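You operate a simulated robot arm through the tools that you are given. There is no shell and no other tool.

You are at the controls of a simulated robot arm. One attempt, no reset.

## Task
Put things in order on the top of the workbench. At the end: the gold sleeve (marked "45") is on the silver tin (marked "GREASE"); the silver socket from the top of the workbench is in the grey tray; the brown block from the top of the workbench stands on top of the steel collar; the grey sleeve (marked "40") from the top of the workbench stands on top of the white box (marked "TAPE"); the brown pad stands where the brown block stood; whatever was shut is shut again. Leave all else as you found it, and nothing knocked over.

It is judged by the outcome, as a careful person would: the job done as asked, and still so three seconds after it is handed in. It fails if anything else is knocked over, pushed out of place, dropped, spilled or broken.

## Robot
A 6-joint arm with a two-finger parallel gripper, fixed in place. Base frame: the origin is on the floor under the middle of its stand, x ahead of it, y to its left, z up; the work surface is at about z = 0.9. Units: m, rad, N and s.
With the tool pointing down near the work surface it reaches from about 0.36 to 0.76 m from the base axis. Its first joint turns from -1.152 to 1.152 rad. Payload 2.45 kg.
Tool frame: the origin (TCP) lies between the finger pads and is the grasp point; the fingertips stand 0.024 m ahead of it; z points along the fingers, y is the line along which they close. Largest opening 0.068 m; finger width 0.017, thickness 0.01; the body of the gripper, 0.04 by 0.07 m, starts 0.041 m behind the TCP.
Orientation is that of the tool frame in the base frame, as [roll, pitch, yaw] about the fixed x, y, z axes, in that order (R = Rz(yaw) Ry(pitch) Rx(roll)). With the fingers straight down and closing along the base's y, the tool's x points along the base's -x, its y along +y and its z along -z.

## Interface
- The arm moves only by the tool step_arm. Its argument "commands" is a list of rows, each an object (a shift or turn left out is 0, a gripper value left out holds the last) with "claw": the gripper command, from -1 (fully open) to 1 (shut), values between in proportion; "translation": the shift along the base's x, y, z in m, a list of three; "dr": the turn, a rotation vector about the base's x, y, z in rad, a list of three. In form: [{"claw": claw, "translation": [x, y, z], "dr": [ax, ay, az]}, ...]. A call has 1 to 20 rows; each row is the pose to reach, as a shift and turn from the pose commanded when the call began. Each row takes 0.2 s and may step no farther than 0.05 m and 0.15 rad from the row before; otherwise, or with a gripper value out of range, the whole call is refused. A pose out of reach is approached as far as the arm can. The call stops where the force on the tool passes 40 N (or 10 N more than at its start, if that is more) or the arm is blocked; 0.2 s more then pass. The fingers move at their own pace (about 0.108 m/s each) and stop on an object; they squeeze with about 22 N. The grip force told is the motor's: it shows also when the fingers shut on nothing. Time passes only in rows, and 0.2 s behind the last, so rows that repeat a pose let the fingers close. It gives the time, the measured TCP pose, the force on the tool (base axes), the opening and the grip force at its end, in the units of the frame above (readings bear some noise), with the torque about the TCP (base axes, N m) and any sound that the robot's microphone picked up.
- Cameras (640 x 400 px; columns grow to the right, rows downward): "scene" is fixed at [0.1763, 0.4291, 1.4476]; the picture's right is [-0.60, -0.80, 0.00], its down [-0.57, 0.43, -0.70] and it looks along [0.56, -0.42, -0.71] (base axes); focal length 235 px, centre (320, 200). "wrist" rides on the gripper at [0.084, 0.011, -0.075] in the tool frame; the picture's right is [-0.13, 0.99, 0.00], its down [-0.60, -0.08, -0.79] and it looks along [-0.79, -0.10, 0.61] (tool axes); focal length 251 px, centre (320, 200). There is no depth. A picture from a camera that has moved, and an enlarged one, comes with that camera's place and axes in the base frame and with its lens.
- grab_frame(camera): a new picture of that camera. It takes no simulated time.
- close_up(camera, box): a new picture of the part [left, top, right, bottom] of that camera's present view, enlarged. It takes no simulated time.
- job_done(): hands the job in; it is judged then, once.

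Places have to be worked out from the pictures, the camera data and where the tool is seen. Open the gripper and draw the arm clear of the work before you hand the job in, unless the task says otherwise.

The tools are called after ">>>" as a command line: name --argument value ..., lists and objects as JSON in quotes. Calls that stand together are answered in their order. step_arm: Moves the arm, as the interface text tells. Its arguments: {"type":"object","properties":{"commands":{"type":"array","items":{"type":"object","properties":{"claw":{"type":"number"},"translation":{"type":"array","items":{"type":"number"}},"dr":{"type":"array","items":{"type":"number"}}}}}},"required":["commands"]} The other tools are called the same way: grab_frame (camera) takes a picture; close_up (camera, box) takes an enlarged picture of a part of a camera's view; job_done () hands the job in.

At the start:

```text
time: 0.0
position: [0.4933, 0.0914, 1.23]
ee_rot: [3.141, 0.0, -3.141]
force: [0.0, -0.7, -1.0]
ft_torque: [0.03, -0.02, -0.03]
finger_gap: 0.068
grasp_force: 0.1
```

scene: 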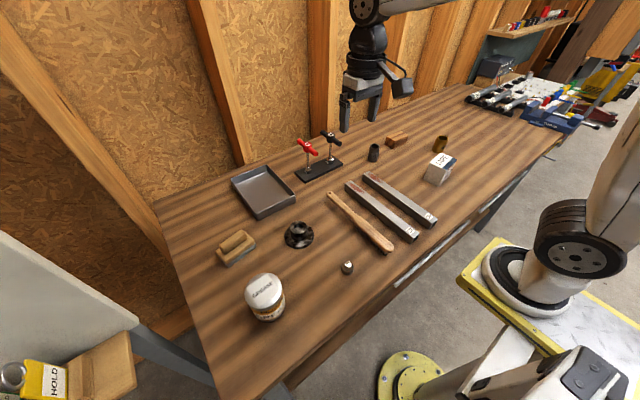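
wrist: 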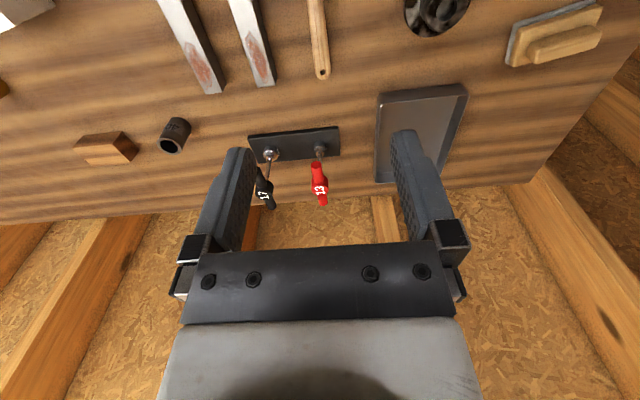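

I start by looking closely at the scene to identify each object before any move.

>>> close_up --camera "scene" --box '[200, 180, 360, 340]'

>>> close_up --camera "scene" --box '[280, 110, 480, 260]'

>>> close_up --camera "scene" --box '[440, 40, 640, 140]'

>>> close_up --camera "scene" --box '[0, 300, 160, 400]'

```text
2.50 times, centred on (280, 260) of scene
camera zoom: at [0.1763, 0.4291, 1.4476], right [-0.6, -0.8, 0.0], down [-0.57, 0.43, -0.7], along [0.56, -0.42, -0.71], focal length 587 px, centre (420, 50)
```

zoom: 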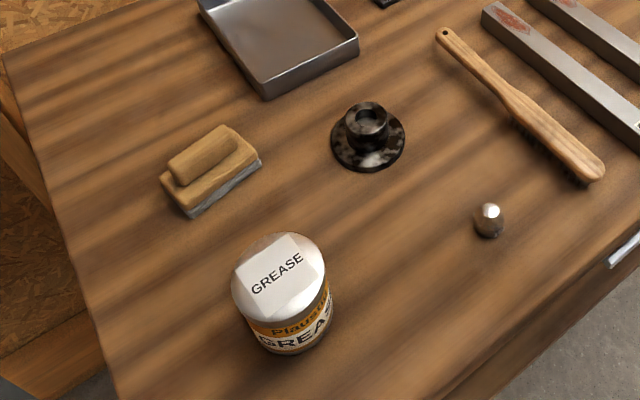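

```text
2.67 times, centred on (380, 185) of scene
camera zoom: at [0.1763, 0.4291, 1.4476], right [-0.6, -0.8, 0.0], down [-0.57, 0.43, -0.7], along [0.56, -0.42, -0.71], focal length 626 px, centre (160, 240)
```

zoom: 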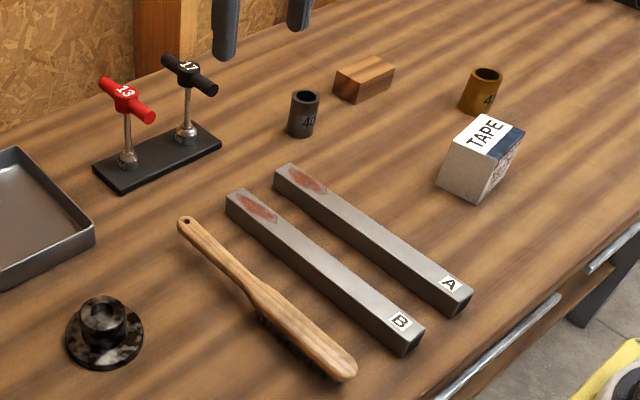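

```text
3.20 times, centred on (540, 90) of scene
camera zoom: at [0.1763, 0.4291, 1.4476], right [-0.6, -0.8, 0.0], down [-0.57, 0.43, -0.7], along [0.56, -0.42, -0.71], focal length 751 px, centre (-384, 552)
```

zoom: 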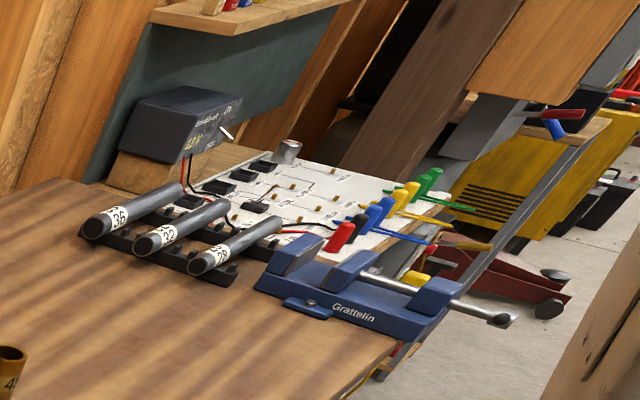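

```text
4.00 times, centred on (80, 350) of scene
camera zoom: at [0.1763, 0.4291, 1.4476], right [-0.6, -0.8, 0.0], down [-0.57, 0.43, -0.7], along [0.56, -0.42, -0.71], focal length 939 px, centre (1280, -400)
```

zoom: 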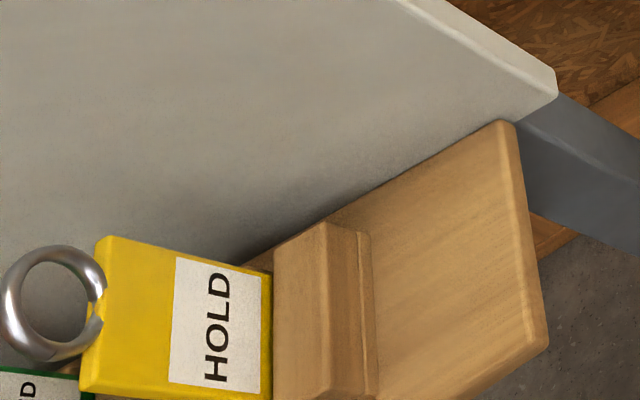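

I look at the bench's front edge with the handles, and at the gold sleeve's mark.

>>> close_up --camera "scene" --box '[330, 170, 570, 320]'

>>> close_up --camera "scene" --box '[400, 120, 480, 190]'

>>> close_up --camera "scene" --box '[350, 120, 420, 170]'

>>> close_up --camera "scene" --box '[200, 220, 330, 300]'

```text
2.67 times, centred on (450, 245) of scene
camera zoom: at [0.1763, 0.4291, 1.4476], right [-0.6, -0.8, 0.0], down [-0.57, 0.43, -0.7], along [0.56, -0.42, -0.71], focal length 626 px, centre (-27, 80)
```

zoom: 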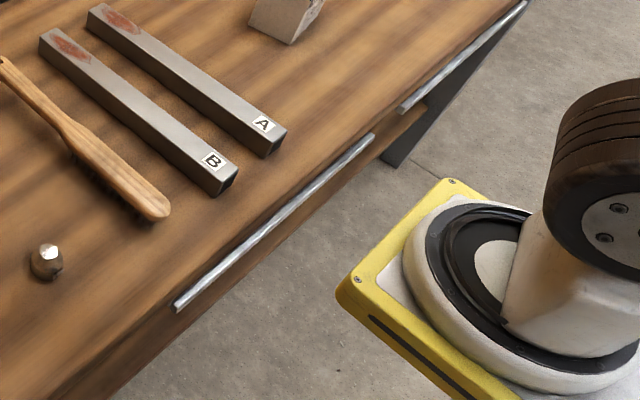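

```text
5.71 times, centred on (440, 155) of scene
camera zoom: at [0.1763, 0.4291, 1.4476], right [-0.6, -0.8, 0.0], down [-0.57, 0.43, -0.7], along [0.56, -0.42, -0.71], focal length 1341 px, centre (-366, 457)
```

zoom: 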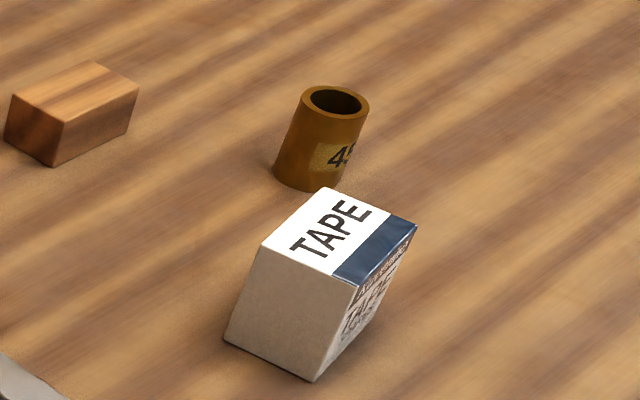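

```text
8.00 times, centred on (385, 145) of scene
camera zoom: at [0.1763, 0.4291, 1.4476], right [-0.6, -0.8, 0.0], down [-0.57, 0.43, -0.7], along [0.56, -0.42, -0.71], focal length 1878 px, centre (-200, 640)
```

zoom: 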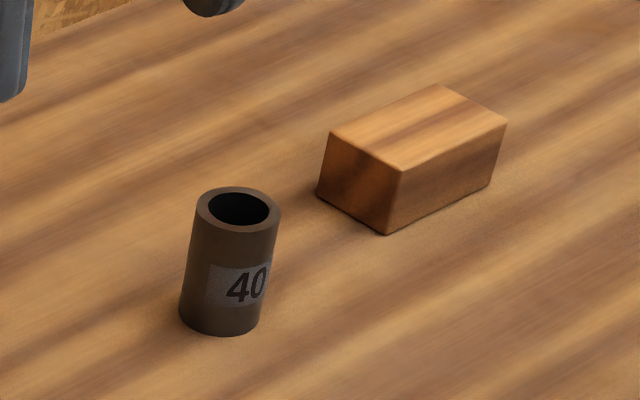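

```text
4.92 times, centred on (265, 260) of scene
camera zoom: at [0.1763, 0.4291, 1.4476], right [-0.6, -0.8, 0.0], down [-0.57, 0.43, -0.7], along [0.56, -0.42, -0.71], focal length 1155 px, centre (591, -95)
```

zoom: 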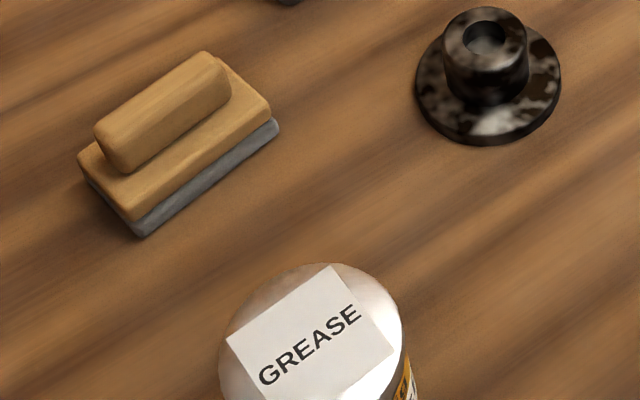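

The bench front has two handle bars, likely drawers; the brown pad isn't obvious yet. I check the wrist view in detail before moving.

>>> close_up --camera "wrist" --box '[0, 0, 320, 200]'

>>> close_up --camera "wrist" --box '[320, 0, 640, 200]'

>>> close_up --camera "scene" --box '[360, 0, 640, 120]'

```text
2.00 times, centred on (160, 100) of wrist
camera zoom: at [0.4097, 0.1021, 1.3063], right [0.13, 0.99, 0.0], down [0.6, -0.08, 0.79], along [0.79, -0.1, -0.61], focal length 503 px, centre (640, 400)
```

zoom: 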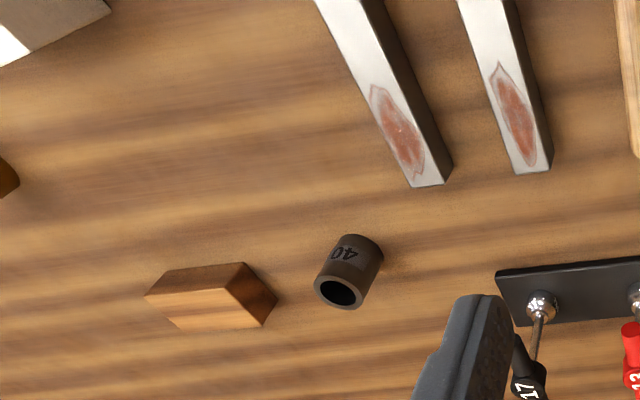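

```text
2.00 times, centred on (480, 100) of wrist
camera zoom: at [0.4097, 0.1021, 1.3063], right [0.13, 0.99, 0.0], down [0.6, -0.08, 0.79], along [0.79, -0.1, -0.61], focal length 503 px, centre (0, 400)
```

zoom: 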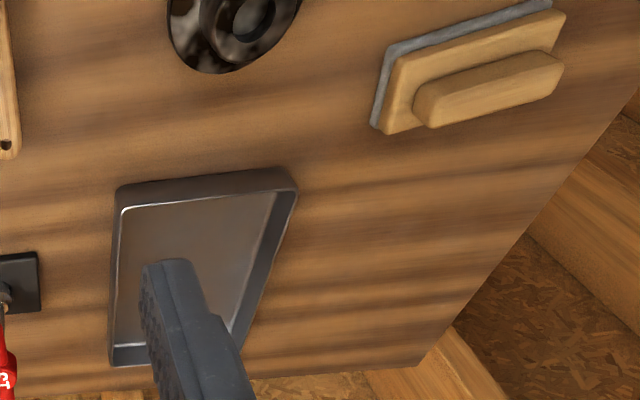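

```text
2.29 times, centred on (500, 60) of scene
camera zoom: at [0.1763, 0.4291, 1.4476], right [-0.6, -0.8, 0.0], down [-0.57, 0.43, -0.7], along [0.56, -0.42, -0.71], focal length 536 px, centre (-91, 520)
```

zoom: 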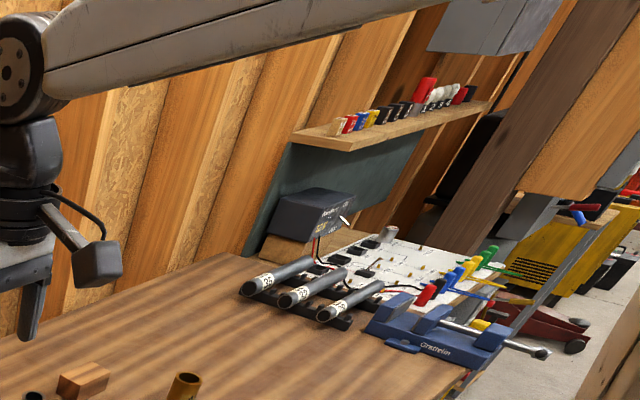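

The pad isn't on the bench top apart from the sanding-type float, so I want to inspect the drawer fronts. I move the open gripper, high above everything, to the right-front side to look at the handles.

>>> step_arm --commands '[{"claw": -1, "translation": [-0.02, -0.041, 0]}, {"translation": [-0.04, -0.082, 0]}, {"translation": [-0.06, -0.123, 0]}, {"translation": [-0.08, -0.164, 0]}, {"translation": [-0.1, -0.205, 0]}, {"translation": [-0.12, -0.246, 0]}, {"translation": [-0.14, -0.287, 0]}, {"translation": [-0.16, -0.328, 0]}, {"translation": [-0.18, -0.369, 0]}, {"translation": [-0.2, -0.41, 0]}, {"translation": [-0.22, -0.45, -0.01]}, {"translation": [-0.24, -0.49, -0.02]}]'

>>> grab_frame --camera "wrist"

>>> grab_frame --camera "scene"

```text
time: 2.6
position: [0.2959, -0.3781, 1.2091]
ee_rot: [3.141, -0.001, -3.141]
force: [0.3, 0.3, -0.3]
ft_torque: [-0.03, -0.02, 0.0]
finger_gap: 0.0682
grasp_force: 0.0
out of reach, approached as far as the arm can: row 11, 12
```

```text
taken
camera wrist: at [0.2122, -0.3671, 1.2853], right [0.13, 0.99, 0.0], down [0.6, -0.08, 0.79], along [0.79, -0.1, -0.61], focal length 251 px, centre (320, 200)
```

wrist: 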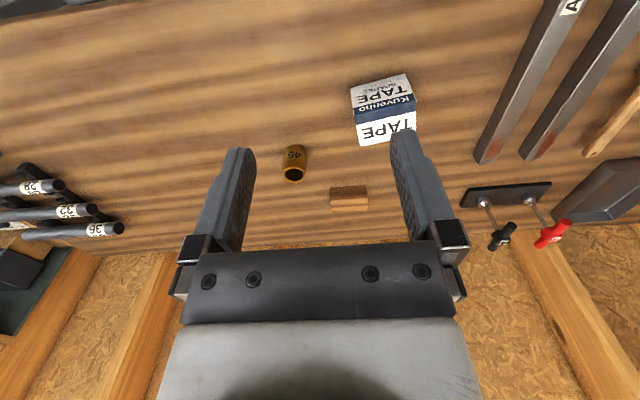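

```text
taken
```

scene: 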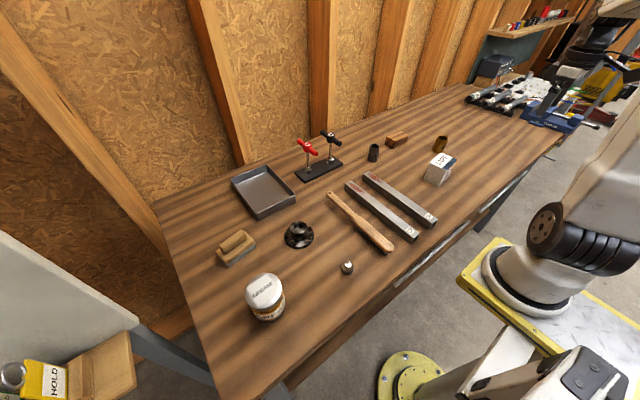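

The gold sleeve's "45" is confirmed. The scene camera sits on the robot side, so I zoom on the bench front under the handles.

>>> close_up --camera "scene" --box '[370, 215, 480, 300]'

>>> close_up --camera "scene" --box '[460, 120, 580, 230]'

>>> close_up --camera "scene" --box '[230, 260, 420, 400]'

```text
4.71 times, centred on (425, 258) of scene
camera zoom: at [0.1763, 0.4291, 1.4476], right [-0.6, -0.8, 0.0], down [-0.57, 0.43, -0.7], along [0.56, -0.42, -0.71], focal length 1104 px, centre (-174, -71)
```

zoom: 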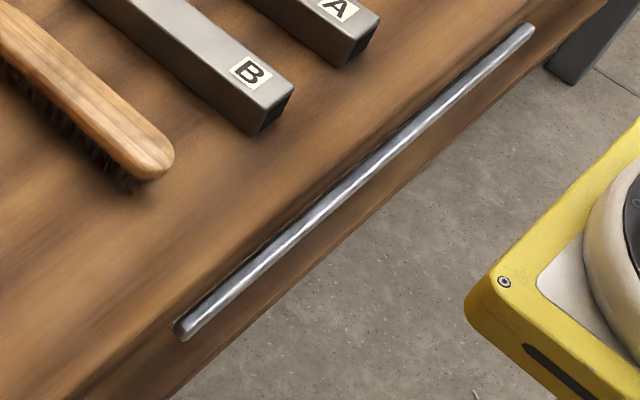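

```text
3.64 times, centred on (520, 175) of scene
camera zoom: at [0.1763, 0.4291, 1.4476], right [-0.6, -0.8, 0.0], down [-0.57, 0.43, -0.7], along [0.56, -0.42, -0.71], focal length 853 px, centre (-407, 291)
```

zoom: 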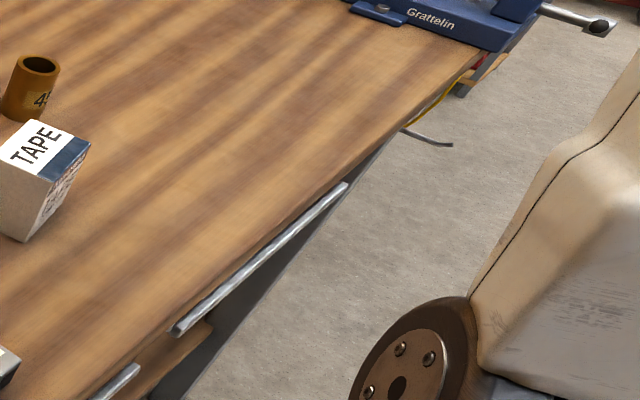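

```text
2.86 times, centred on (325, 330) of scene
camera zoom: at [0.1763, 0.4291, 1.4476], right [-0.6, -0.8, 0.0], down [-0.57, 0.43, -0.7], along [0.56, -0.42, -0.71], focal length 670 px, centre (306, -171)
```

zoom: 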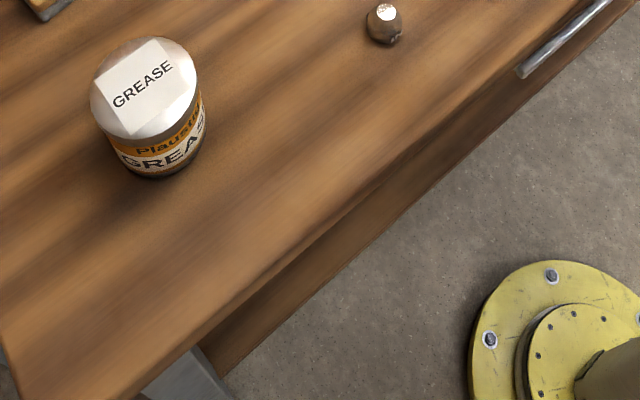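

I need a better view of the handle and bench front. I bring the tool back toward the middle-right (around x=0.31, y=-0.2) and tilt it backward slightly so the camera looks down at the front edge.

>>> step_arm --commands '[{"translation": [0.01, 0.04, 0.01]}, {"translation": [0.02, 0.08, 0.01], "dr": [0, 0.1, 0]}, {"translation": [0.02, 0.12, 0.01], "dr": [0, 0.2, 0]}, {"translation": [0.02, 0.16, 0.01], "dr": [0, 0.3, 0]}, {"translation": [0.02, 0.18, 0.01], "dr": [0, 0.35, 0]}]'

>>> grab_frame --camera "wrist"

>>> grab_frame --camera "scene"

```text
time: 3.8
position: [0.3115, -0.1982, 1.2196]
ee_rot: [-3.141, -0.351, 3.14]
force: [-1.0, -0.8, -0.4]
ft_torque: [-0.02, -0.02, 0.02]
finger_gap: 0.0678
grasp_force: 0.1
```

```text
taken
camera wrist: at [0.2578, -0.1865, 1.3197], right [0.12, 0.99, -0.04], down [0.84, -0.08, 0.54], along [0.53, -0.1, -0.84], focal length 251 px, centre (320, 200)
```

wrist: 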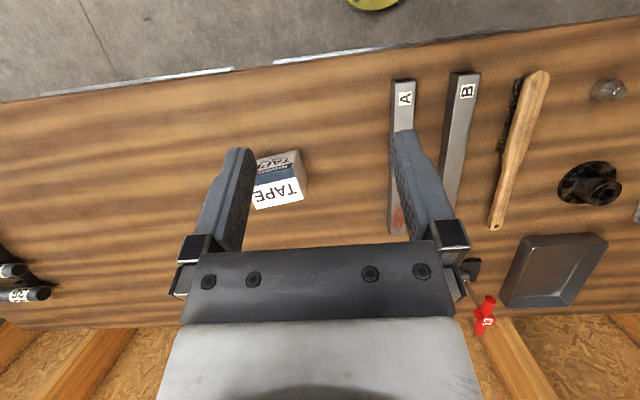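

```text
taken
```

scene: 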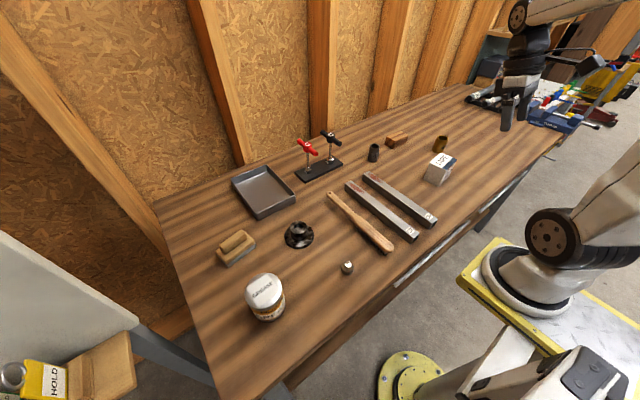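

The handle bars appear just at the bench's front edge. I zoom in on them.

>>> close_up --camera "wrist" --box '[240, 10, 480, 110]'

>>> close_up --camera "wrist" --box '[0, 30, 260, 140]'

```text
2.67 times, centred on (360, 60) of wrist
camera zoom: at [0.2578, -0.1865, 1.3197], right [0.12, 0.99, -0.04], down [0.84, -0.08, 0.54], along [0.53, -0.1, -0.84], focal length 670 px, centre (213, 573)
```

zoom: 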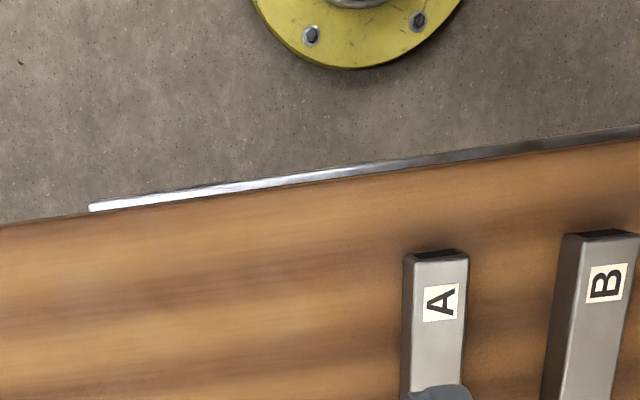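

```text
2.46 times, centred on (130, 85) of wrist
camera zoom: at [0.2578, -0.1865, 1.3197], right [0.12, 0.99, -0.04], down [0.84, -0.08, 0.54], along [0.53, -0.1, -0.84], focal length 619 px, centre (788, 483)
```

zoom: 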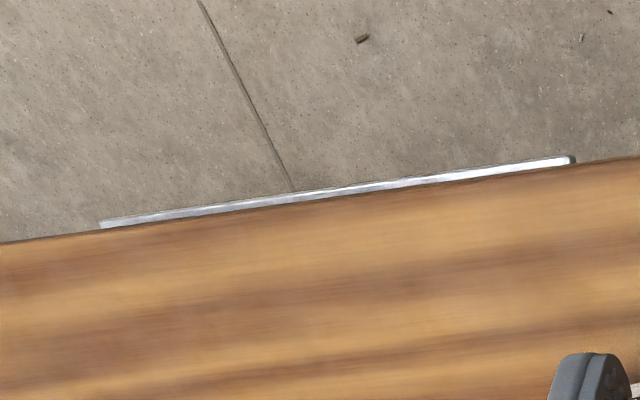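

Triangulating the handle from both cameras puts it at z≈0.82, x≈0.28, just under the bench lip. I shift back toward the robot with a bit more tilt to see the drawer face from the robot side.

>>> step_arm --commands '[{"translation": [-0.03, 0, -0.03], "dr": [0, 0.05, 0]}, {"translation": [-0.06, 0, -0.06], "dr": [0, 0.1, 0]}, {"translation": [-0.09, 0, -0.09], "dr": [0, 0.15, 0]}, {"translation": [-0.11, 0, -0.12], "dr": [0, 0.15, 0]}]'

>>> grab_frame --camera "wrist"

>>> grab_frame --camera "scene"

```text
time: 4.8
position: [0.2023, -0.1976, 1.1008]
ee_rot: [3.14, -0.499, 3.14]
force: [0.5, 0.1, -0.9]
ft_torque: [-0.01, -0.01, -0.01]
finger_gap: 0.0681
grasp_force: 0.1
```

```text
taken
camera wrist: at [0.1651, -0.1877, 1.2076], right [0.11, 0.99, -0.06], down [0.91, -0.08, 0.41], along [0.4, -0.1, -0.91], focal length 251 px, centre (320, 200)
```

wrist: 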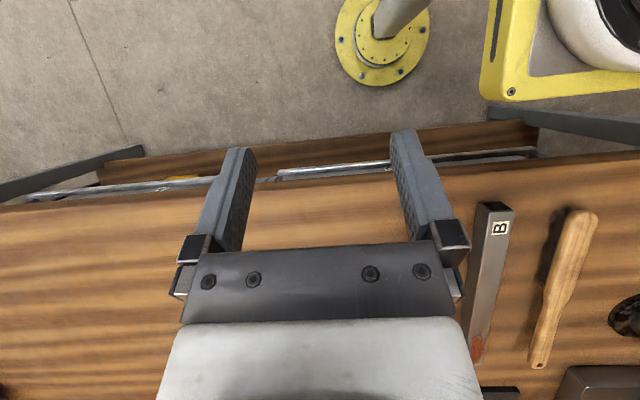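

```text
taken
```

scene: 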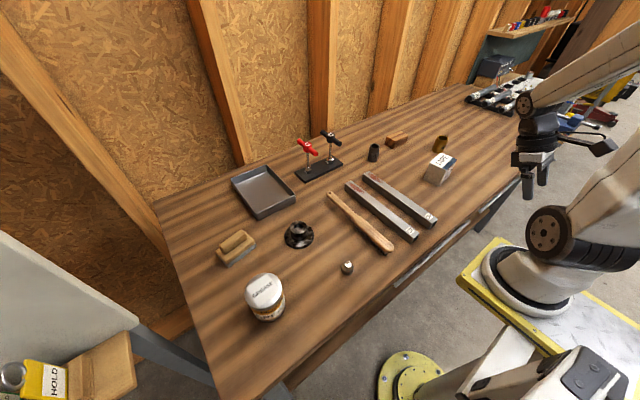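

That works well; I can now see under the bench lip, and something there. I zoom in.

>>> close_up --camera "wrist" --box '[60, 130, 240, 230]'

>>> close_up --camera "wrist" --box '[240, 100, 400, 200]'

>>> close_up --camera "wrist" --box '[400, 100, 560, 200]'

```text
3.56 times, centred on (150, 180) of wrist
camera zoom: at [0.1651, -0.1877, 1.2076], right [0.11, 0.99, -0.06], down [0.91, -0.08, 0.41], along [0.4, -0.1, -0.91], focal length 894 px, centre (924, 271)
```

zoom: 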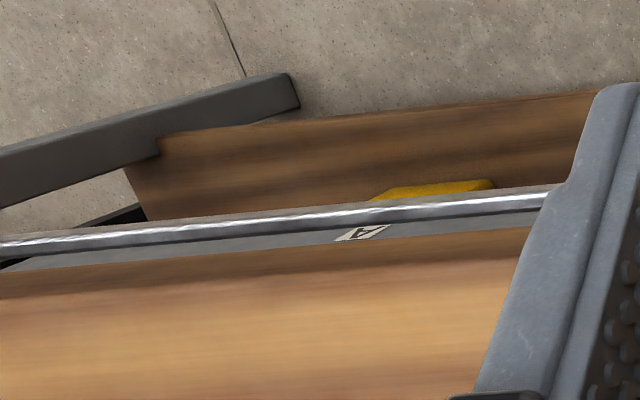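

```text
4.00 times, centred on (320, 150) of wrist
camera zoom: at [0.1651, -0.1877, 1.2076], right [0.11, 0.99, -0.06], down [0.91, -0.08, 0.41], along [0.4, -0.1, -0.91], focal length 1006 px, centre (320, 400)
```

zoom: 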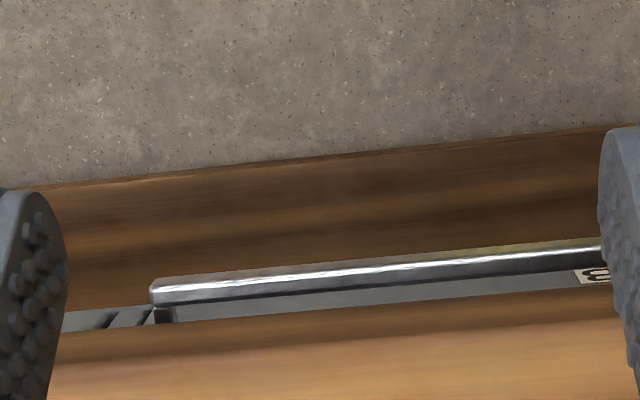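

```text
4.00 times, centred on (480, 150) of wrist
camera zoom: at [0.1651, -0.1877, 1.2076], right [0.11, 0.99, -0.06], down [0.91, -0.08, 0.41], along [0.4, -0.1, -0.91], focal length 1006 px, centre (-320, 400)
```

zoom: 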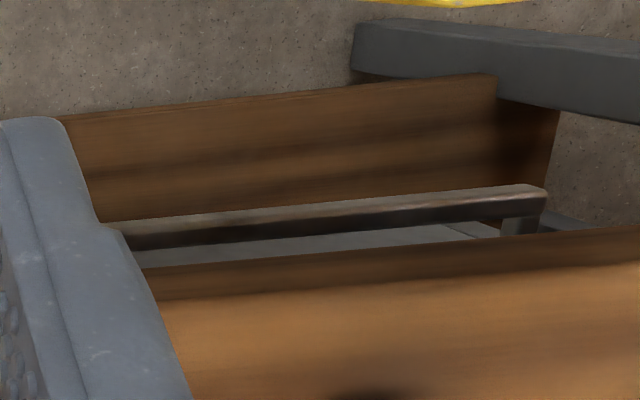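

There really are two drawers, labelled A and B, with bar handles recessed under the bench lip, plus a lower shelf. I lower the camera in front of the bench to see the handle geometry and the lower shelf better.

>>> step_arm --commands '[{"translation": [0, 0, -0.04]}, {"translation": [0, 0, -0.08]}, {"translation": [-0.01, 0, -0.12]}, {"translation": [-0.02, 0, -0.16]}, {"translation": [-0.02, 0, -0.19]}]'

>>> grab_frame --camera "wrist"

>>> grab_frame --camera "scene"

```text
time: 6.0
position: [0.1828, -0.1986, 0.9093]
ee_rot: [3.139, -0.499, -3.141]
force: [0.2, 0.8, -0.8]
ft_torque: [-0.02, 0.02, -0.01]
finger_gap: 0.0682
grasp_force: 0.0
```

```text
taken
camera wrist: at [0.1449, -0.1889, 1.0161], right [0.11, 0.99, -0.06], down [0.91, -0.08, 0.41], along [0.4, -0.1, -0.91], focal length 251 px, centre (320, 200)
```

wrist: 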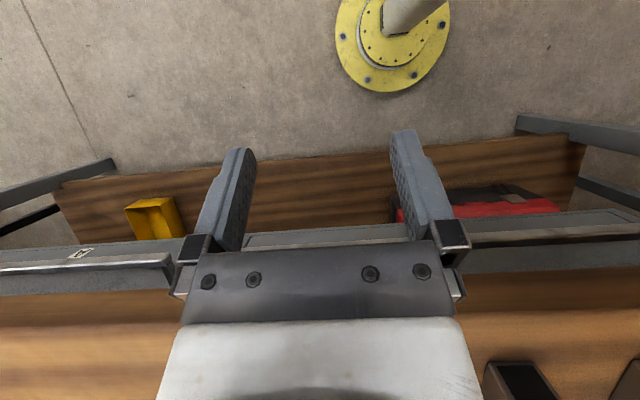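

```text
taken
```

scene: 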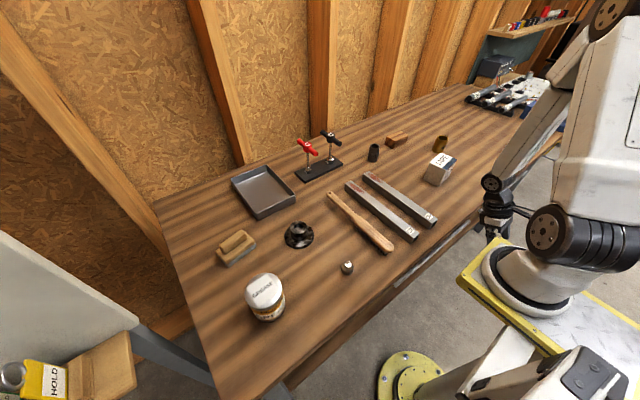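

The arm reaches here well. I zoom on both drawer fronts and the lower shelf contents.

>>> close_up --camera "wrist" --box '[0, 140, 220, 320]'

>>> close_up --camera "wrist" --box '[380, 110, 640, 300]'

>>> close_up --camera "wrist" --box '[230, 170, 430, 270]'

```text
2.22 times, centred on (110, 230) of wrist
camera zoom: at [0.1449, -0.1889, 1.0161], right [0.11, 0.99, -0.06], down [0.91, -0.08, 0.41], along [0.4, -0.1, -0.91], focal length 559 px, centre (787, 133)
```

zoom: 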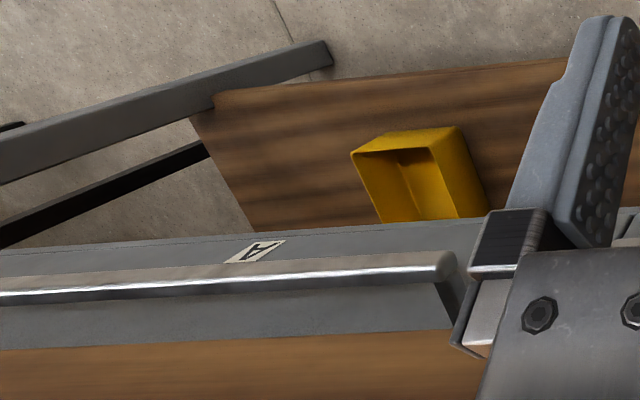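

```text
2.11 times, centred on (510, 205) of wrist
camera zoom: at [0.1449, -0.1889, 1.0161], right [0.11, 0.99, -0.06], down [0.91, -0.08, 0.41], along [0.4, -0.1, -0.91], focal length 529 px, centre (-80, 190)
```

zoom: 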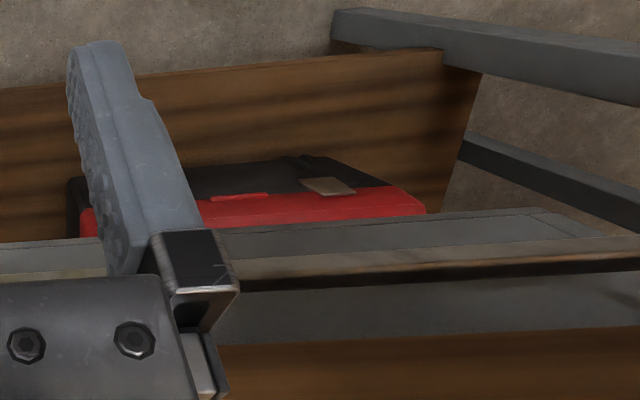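

```text
3.20 times, centred on (330, 220) of wrist
camera zoom: at [0.1449, -0.1889, 1.0161], right [0.11, 0.99, -0.06], down [0.91, -0.08, 0.41], along [0.4, -0.1, -0.91], focal length 805 px, centre (288, 136)
```

zoom: 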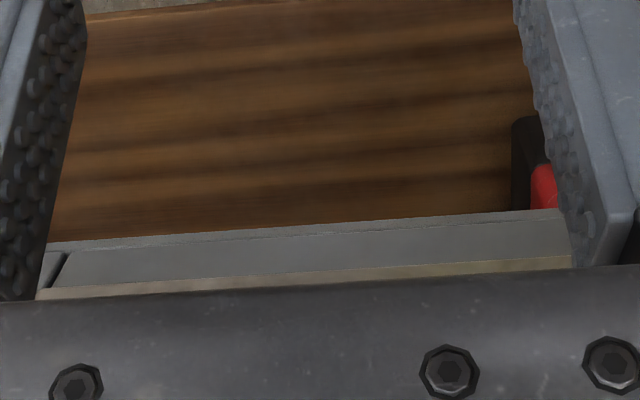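

The lower shelf only has a yellow bin and a red toolbox, and the drawers are closed with bar handles. Before deciding on the pad, I raise the arm and swing to the left to look at the side table with the "HOLD" tag.

>>> step_arm --commands '[{"translation": [0, 0, 0.05]}, {"translation": [0, 0, 0.1]}, {"translation": [0.01, 0, 0.15]}, {"translation": [0.03, 0.01, 0.19], "dr": [0, -0.1, 0]}, {"translation": [0.06, 0.02, 0.22], "dr": [0, -0.2, 0]}, {"translation": [0.1, 0.03, 0.25], "dr": [0, -0.3, 0]}, {"translation": [0.14, 0.04, 0.27], "dr": [0, -0.4, 0]}, {"translation": [0.18, 0.05, 0.28], "dr": [0, -0.5, 0]}, {"translation": [0.21, 0.09, 0.28], "dr": [0, -0.5, 0]}, {"translation": [0.24, 0.13, 0.28], "dr": [0, -0.5, 0]}, {"translation": [0.24, 0.18, 0.28], "dr": [0, -0.5, 0]}, {"translation": [0.24, 0.23, 0.28], "dr": [0, -0.5, 0]}, {"translation": [0.24, 0.28, 0.28], "dr": [0, -0.5, 0]}, {"translation": [0.24, 0.33, 0.28], "dr": [0, -0.5, 0]}]'

```text
refused: row 3 steps farther than a row can; nothing moved
```

Row 3 stepped slightly too far; I resend with shorter steps.

>>> step_arm --commands '[{"translation": [0, 0, 0.045]}, {"translation": [0, 0, 0.09]}, {"translation": [0.01, 0, 0.135]}, {"translation": [0.03, 0.01, 0.175], "dr": [0, -0.1, 0]}, {"translation": [0.06, 0.02, 0.21], "dr": [0, -0.2, 0]}, {"translation": [0.09, 0.03, 0.24], "dr": [0, -0.3, 0]}, {"translation": [0.13, 0.04, 0.265], "dr": [0, -0.4, 0]}, {"translation": [0.17, 0.05, 0.28], "dr": [0, -0.5, 0]}, {"translation": [0.2, 0.085, 0.28], "dr": [0, -0.5, 0]}, {"translation": [0.23, 0.12, 0.28], "dr": [0, -0.5, 0]}, {"translation": [0.24, 0.165, 0.28], "dr": [0, -0.5, 0]}, {"translation": [0.24, 0.21, 0.28], "dr": [0, -0.5, 0]}, {"translation": [0.24, 0.255, 0.28], "dr": [0, -0.5, 0]}, {"translation": [0.24, 0.3, 0.28], "dr": [0, -0.5, 0]}]'

```text
time: 9.0
position: [0.4208, 0.1023, 1.1898]
ee_rot: [3.14, 0.001, 3.14]
force: [1.4, 0.5, 0.0]
ft_torque: [-0.02, -0.04, 0.01]
finger_gap: 0.0681
grasp_force: 0.1
```

Now I turn the tool about the vertical so the camera looks toward +y, while moving left.

>>> step_arm --commands '[{"translation": [0, 0.03, 0.02], "dr": [0, 0, 0.14]}, {"translation": [0, 0.06, 0.04], "dr": [0, 0, 0.28]}, {"translation": [0, 0.09, 0.06], "dr": [0, 0, 0.42]}, {"translation": [0, 0.12, 0.08], "dr": [0, 0, 0.56]}, {"translation": [0, 0.15, 0.1], "dr": [0, 0, 0.7]}, {"translation": [0, 0.18, 0.1], "dr": [0, 0, 0.84]}, {"translation": [0, 0.2, 0.1], "dr": [0, 0, 0.98]}, {"translation": [0, 0.2, 0.1], "dr": [0, 0, 1.12]}, {"translation": [0, 0.2, 0.1], "dr": [0, 0, 1.26]}]'

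>>> grab_frame --camera "wrist"

>>> grab_frame --camera "scene"

```text
time: 11.0
position: [0.4227, 0.3017, 1.2903]
ee_rot: [3.14, 0.001, -1.881]
force: [-0.2, 0.3, -0.2]
ft_torque: [0.01, 0.02, 0.01]
finger_gap: 0.0681
grasp_force: 0.0
```

```text
taken
camera wrist: at [0.3863, 0.2234, 1.3669], right [-0.91, 0.42, 0.0], down [0.26, 0.55, 0.79], along [0.34, 0.72, -0.61], focal length 251 px, centre (320, 200)
```

wrist: 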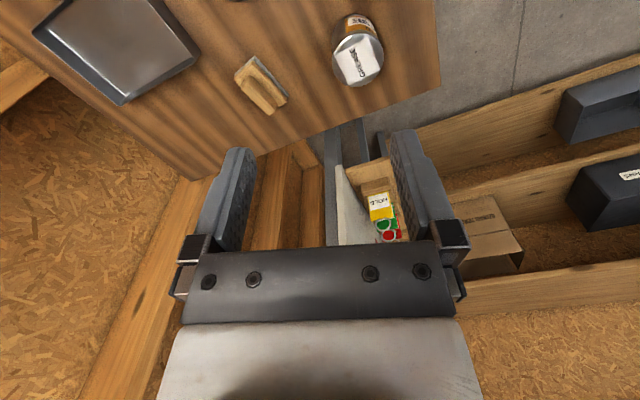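

```text
taken
```

scene: 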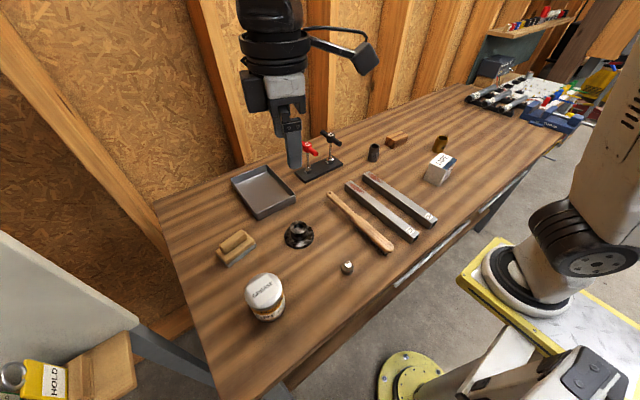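

>>> close_up --camera "wrist" --box '[320, 120, 480, 250]'

>>> close_up --camera "wrist" --box '[480, 40, 640, 280]'

>>> close_up --camera "wrist" --box '[200, 0, 420, 130]'

```text
3.08 times, centred on (400, 185) of wrist
camera zoom: at [0.3863, 0.2234, 1.3669], right [-0.91, 0.42, 0.0], down [0.26, 0.55, 0.79], along [0.34, 0.72, -0.61], focal length 774 px, centre (74, 246)
```

zoom: 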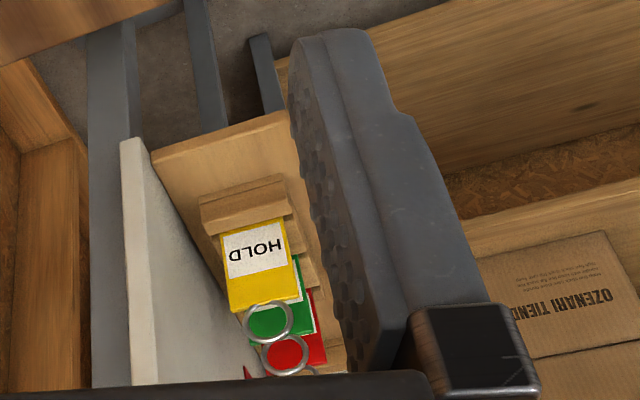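

```text
1.67 times, centred on (560, 160) of wrist
camera zoom: at [0.3863, 0.2234, 1.3669], right [-0.91, 0.42, 0.0], down [0.26, 0.55, 0.79], along [0.34, 0.72, -0.61], focal length 419 px, centre (-80, 267)
```

zoom: 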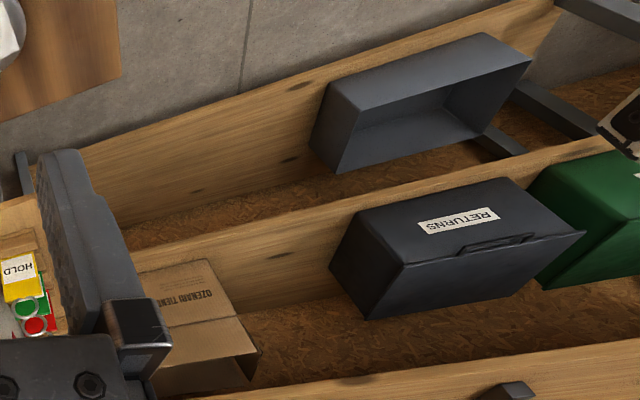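

```text
2.91 times, centred on (310, 65) of wrist
camera zoom: at [0.3863, 0.2234, 1.3669], right [-0.91, 0.42, 0.0], down [0.26, 0.55, 0.79], along [0.34, 0.72, -0.61], focal length 731 px, centre (349, 593)
```

zoom: 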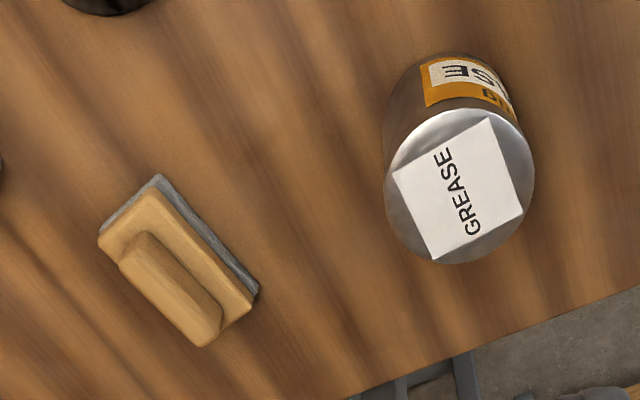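

The side table holds only tags and boxes. I zoom on the far wall shelf to see whether look-alikes of the socket, block or sleeve are there.

>>> close_up --camera "scene" --box '[480, 0, 600, 75]'

>>> close_up --camera "scene" --box '[560, 60, 640, 130]'

>>> close_up --camera "scene" --box '[455, 70, 575, 145]'

```text
5.33 times, centred on (540, 38) of scene
camera zoom: at [0.1763, 0.4291, 1.4476], right [-0.6, -0.8, 0.0], down [-0.57, 0.43, -0.7], along [0.56, -0.42, -0.71], focal length 1252 px, centre (-853, 1067)
```

zoom: 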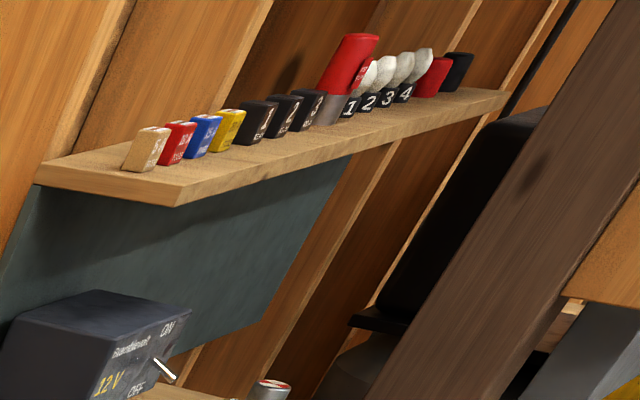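

```text
5.71 times, centred on (600, 95) of scene
camera zoom: at [0.1763, 0.4291, 1.4476], right [-0.6, -0.8, 0.0], down [-0.57, 0.43, -0.7], along [0.56, -0.42, -0.71], focal length 1341 px, centre (-1280, 800)
```

zoom: 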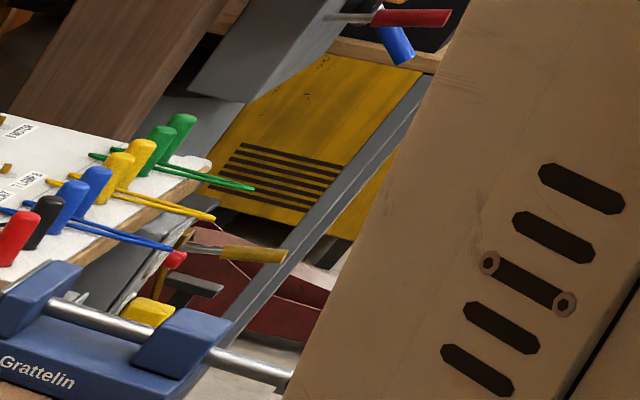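

```text
5.33 times, centred on (515, 108) of scene
camera zoom: at [0.1763, 0.4291, 1.4476], right [-0.6, -0.8, 0.0], down [-0.57, 0.43, -0.7], along [0.56, -0.42, -0.71], focal length 1252 px, centre (-720, 693)
```

zoom: 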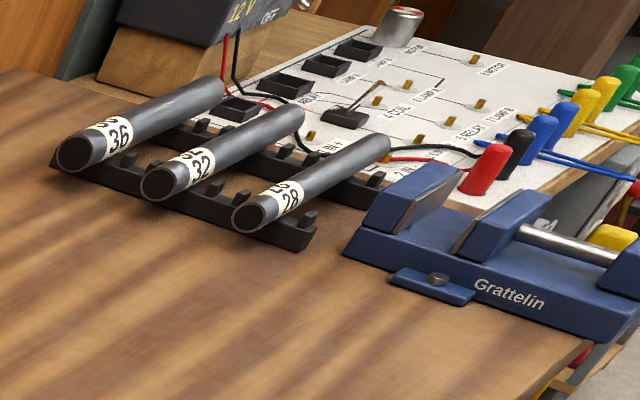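

No look-alikes there, so the "from the top of the workbench" wording suggests the drawers hold similar things, and the brown pad may be inside one. I test how far the arm can tilt forward near the handles: first go back to a tool-down pose near (0.36, -0.1, 1.1).

>>> step_arm --commands '[{"translation": [0, -0.04, -0.02], "dr": [0, 0, -0.14]}, {"translation": [0, -0.08, -0.04], "dr": [0, 0, -0.28]}, {"translation": [0, -0.12, -0.06], "dr": [0, 0, -0.42]}, {"translation": [0, -0.16, -0.08], "dr": [0, 0, -0.56]}, {"translation": [0, -0.2, -0.1], "dr": [0, 0, -0.7]}, {"translation": [0, -0.24, -0.12], "dr": [0, 0, -0.84]}, {"translation": [-0.01, -0.28, -0.14], "dr": [0, 0, -0.98]}, {"translation": [-0.03, -0.32, -0.16], "dr": [0, 0, -1.12]}, {"translation": [-0.05, -0.36, -0.18], "dr": [0, 0, -1.26]}, {"translation": [-0.06, -0.4, -0.19], "dr": [0, 0, -1.26]}]'

```text
time: 13.2
position: [0.3653, -0.1006, 1.0983]
ee_rot: [3.14, -0.001, 3.14]
force: [-0.1, 0.0, 0.3]
ft_torque: [0.03, 0.01, -0.02]
finger_gap: 0.0682
grasp_force: 0.1
```

Now I tilt the tip forward in steps at this safe height to find what the arm allows.

>>> step_arm --commands '[{"dr": [0, -0.14, 0]}, {"dr": [0, -0.28, 0]}, {"dr": [0, -0.42, 0]}, {"dr": [0, -0.56, 0]}, {"dr": [0, -0.7, 0]}]'

>>> grab_frame --camera "scene"

```text
time: 14.4
position: [0.4017, -0.1233, 1.1407]
ee_rot: [3.141, 0.7, 3.138]
force: [-0.4, 0.1, 0.0]
ft_torque: [0.02, -0.02, 0.02]
finger_gap: 0.0681
grasp_force: 0.1
out of reach, approached as far as the arm can: row 3, 4, 5
```

```text
taken
```

scene: 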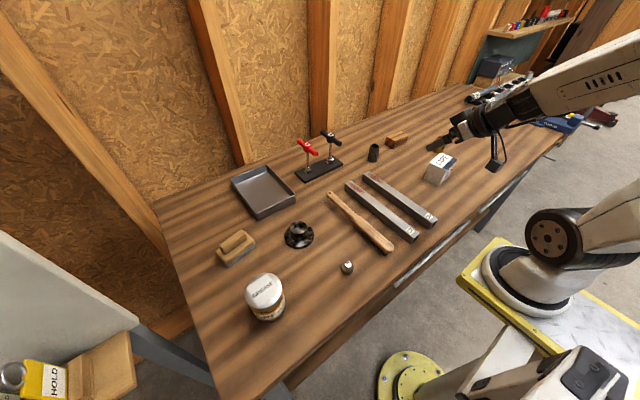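

The arm can't tilt forward much directly in front, because the wrist would come too close to the shoulder. But leaning the tool in from the left (+y) would work for drawer B. I return to tool-down and move left.

>>> step_arm --commands '[{"translation": [0.01, 0.03, 0.03], "dr": [0, 0.14, 0]}, {"translation": [0.015, 0.06, 0.04], "dr": [0, 0.28, 0]}, {"translation": [0.015, 0.1, 0.05], "dr": [0, 0.42, 0]}, {"translation": [0.015, 0.14, 0.05], "dr": [0, 0.56, 0]}, {"translation": [0.015, 0.18, 0.05], "dr": [0, 0.7, 0]}, {"translation": [0.015, 0.22, 0.05], "dr": [0, 0.7, 0]}]'

```text
time: 15.8
position: [0.4145, 0.0955, 1.1929]
ee_rot: [-3.142, 0.001, 3.141]
force: [0.0, -0.9, 0.4]
ft_torque: [0.01, 0.03, -0.03]
finger_gap: 0.0679
grasp_force: 0.1
out of reach, approached as far as the arm can: row 1, 2
```

Now I rotate the tool into the leaning approach pose (pointing mainly -y, forward and down, closing plane across the bar) while staying high above the bench.

>>> step_arm --commands '[{"dr": [-0.1093, 0.0121, 0.0921]}, {"dr": [-0.2185, 0.0243, 0.1842]}, {"dr": [-0.3278, 0.0364, 0.2763]}, {"dr": [-0.4371, 0.0485, 0.3684]}, {"dr": [-0.5464, 0.0606, 0.4605]}, {"dr": [-0.6556, 0.0728, 0.5525]}, {"dr": [-0.7649, 0.0849, 0.6446]}, {"dr": [-0.8742, 0.097, 0.7367]}, {"dr": [-0.9835, 0.1091, 0.8288]}, {"dr": [-1.0927, 0.1213, 0.9209]}, {"dr": [-1.202, 0.1334, 1.013]}]'

>>> grab_frame --camera "scene"

>>> grab_frame --camera "wrist"

```text
time: 18.2
position: [0.4131, 0.0964, 1.1896]
ee_rot: [-2.094, -0.616, -2.357]
force: [0.0, 0.2, -0.7]
ft_torque: [-0.03, -0.03, 0.01]
finger_gap: 0.0678
grasp_force: 0.0
```

```text
taken
```

scene: 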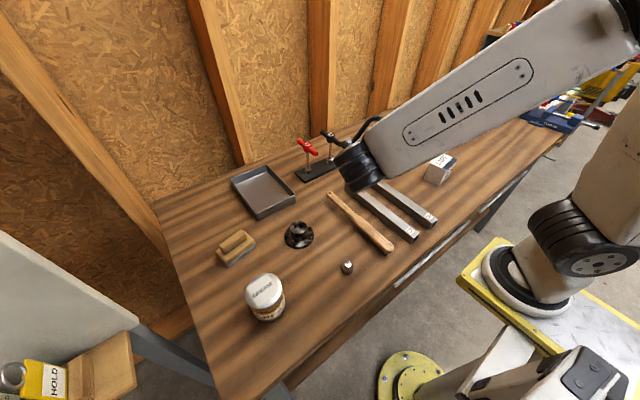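

```text
taken
camera wrist: at [0.3262, 0.1088, 1.2628], right [-0.63, 0.07, -0.78], down [0.08, 1.0, 0.03], along [0.78, -0.04, -0.63], focal length 251 px, centre (320, 200)
```

wrist: 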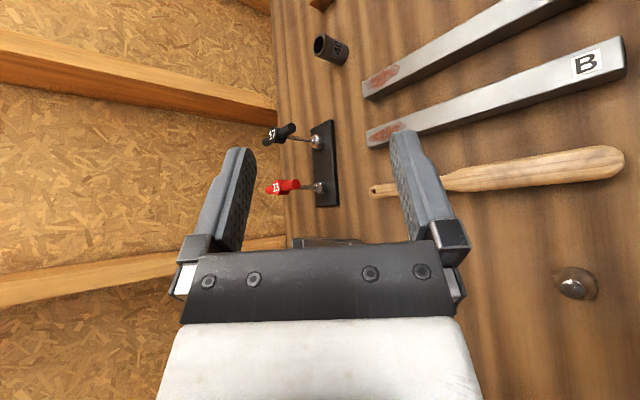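

Orientation is good and the camera will look at the bar from the robot side. I move to the front of the bench, clear of its edge, and go down partway.

>>> step_arm --commands '[{"translation": [-0.033, 0.008, -0.015]}, {"translation": [-0.066, 0.016, -0.03]}, {"translation": [-0.099, 0.024, -0.045]}, {"translation": [-0.132, 0.032, -0.06]}, {"translation": [-0.165, 0.038, -0.075]}, {"translation": [-0.198, 0.044, -0.09]}, {"translation": [-0.2, 0.044, -0.13]}, {"translation": [-0.2, 0.044, -0.17]}, {"translation": [-0.2, 0.044, -0.21]}, {"translation": [-0.2, 0.044, -0.25]}]'

>>> grab_frame --camera "scene"

>>> grab_frame --camera "wrist"

```text
time: 20.5
position: [0.2981, 0.0937, 0.9438]
ee_rot: [-2.089, -0.619, -2.363]
force: [-7.2, 8.1, 14.5]
ft_torque: [0.14, 0.58, -0.29]
finger_gap: 0.0641
grasp_force: 0.1
out of reach, approached as far as the arm can: row 4, 5, 6, 7, 8, 9, 10
stopped in row 10: the force on the tool passed its limit at 48 N (the readings are from after the stop); the commanded pose is now the measured one
```

```text
taken
```

scene: 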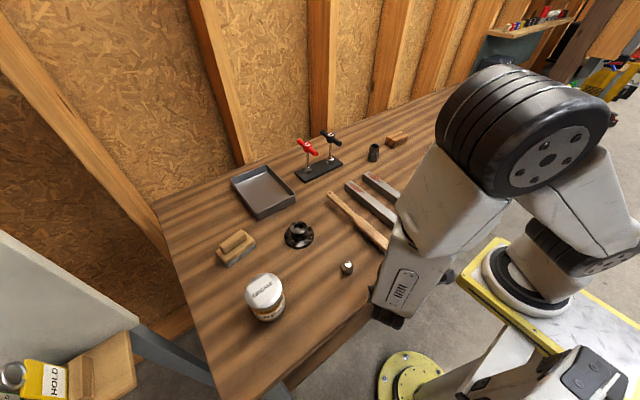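

```text
taken
camera wrist: at [0.2115, 0.1064, 1.0164], right [-0.63, 0.07, -0.78], down [0.09, 1.0, 0.02], along [0.78, -0.05, -0.63], focal length 251 px, centre (320, 200)
```

wrist: 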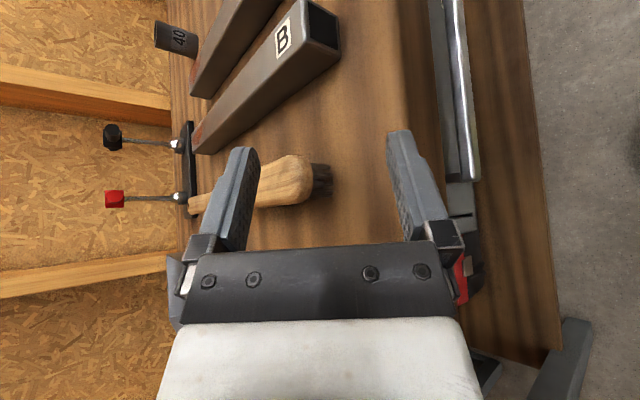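

The x-motion was limited by the arm's fold, so a finger touched only the bare bench top (no object was near it). I back off upward and go around farther to the left, where the wrist has more room.

>>> step_arm --commands '[{"translation": [0, 0, 0.03]}, {"translation": [0, 0.02, 0.07]}, {"translation": [0, 0.06, 0.1]}, {"translation": [0, 0.1, 0.11]}, {"translation": [-0.02, 0.13, 0.11]}, {"translation": [-0.05, 0.15, 0.11]}, {"translation": [-0.083, 0.17, 0.11]}]'

>>> grab_frame --camera "scene"

>>> grab_frame --camera "wrist"

```text
time: 22.1
position: [0.345, 0.1867, 1.0505]
ee_rot: [-2.092, -0.621, -2.364]
force: [-0.4, 0.8, -0.2]
ft_torque: [-0.01, -0.01, -0.04]
finger_gap: 0.0682
grasp_force: 0.0
out of reach, approached as far as the arm can: row 2, 3, 4, 5, 6, 7
```

```text
taken
```

scene: 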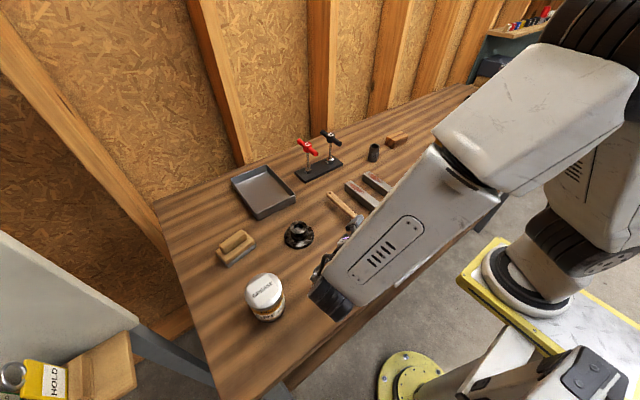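

```text
taken
camera wrist: at [0.2593, 0.1999, 1.1234], right [-0.63, 0.07, -0.78], down [0.09, 1.0, 0.03], along [0.77, -0.05, -0.63], focal length 251 px, centre (320, 200)
```

wrist: 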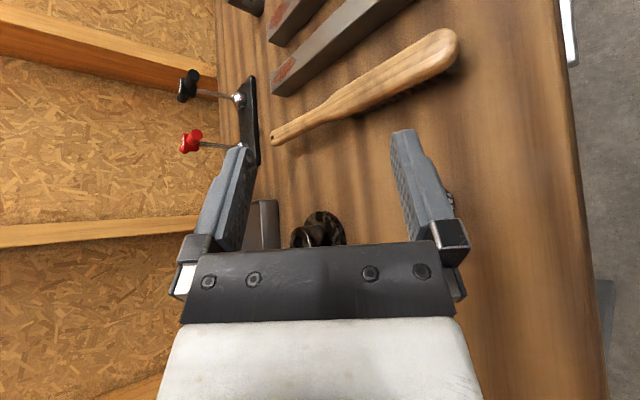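

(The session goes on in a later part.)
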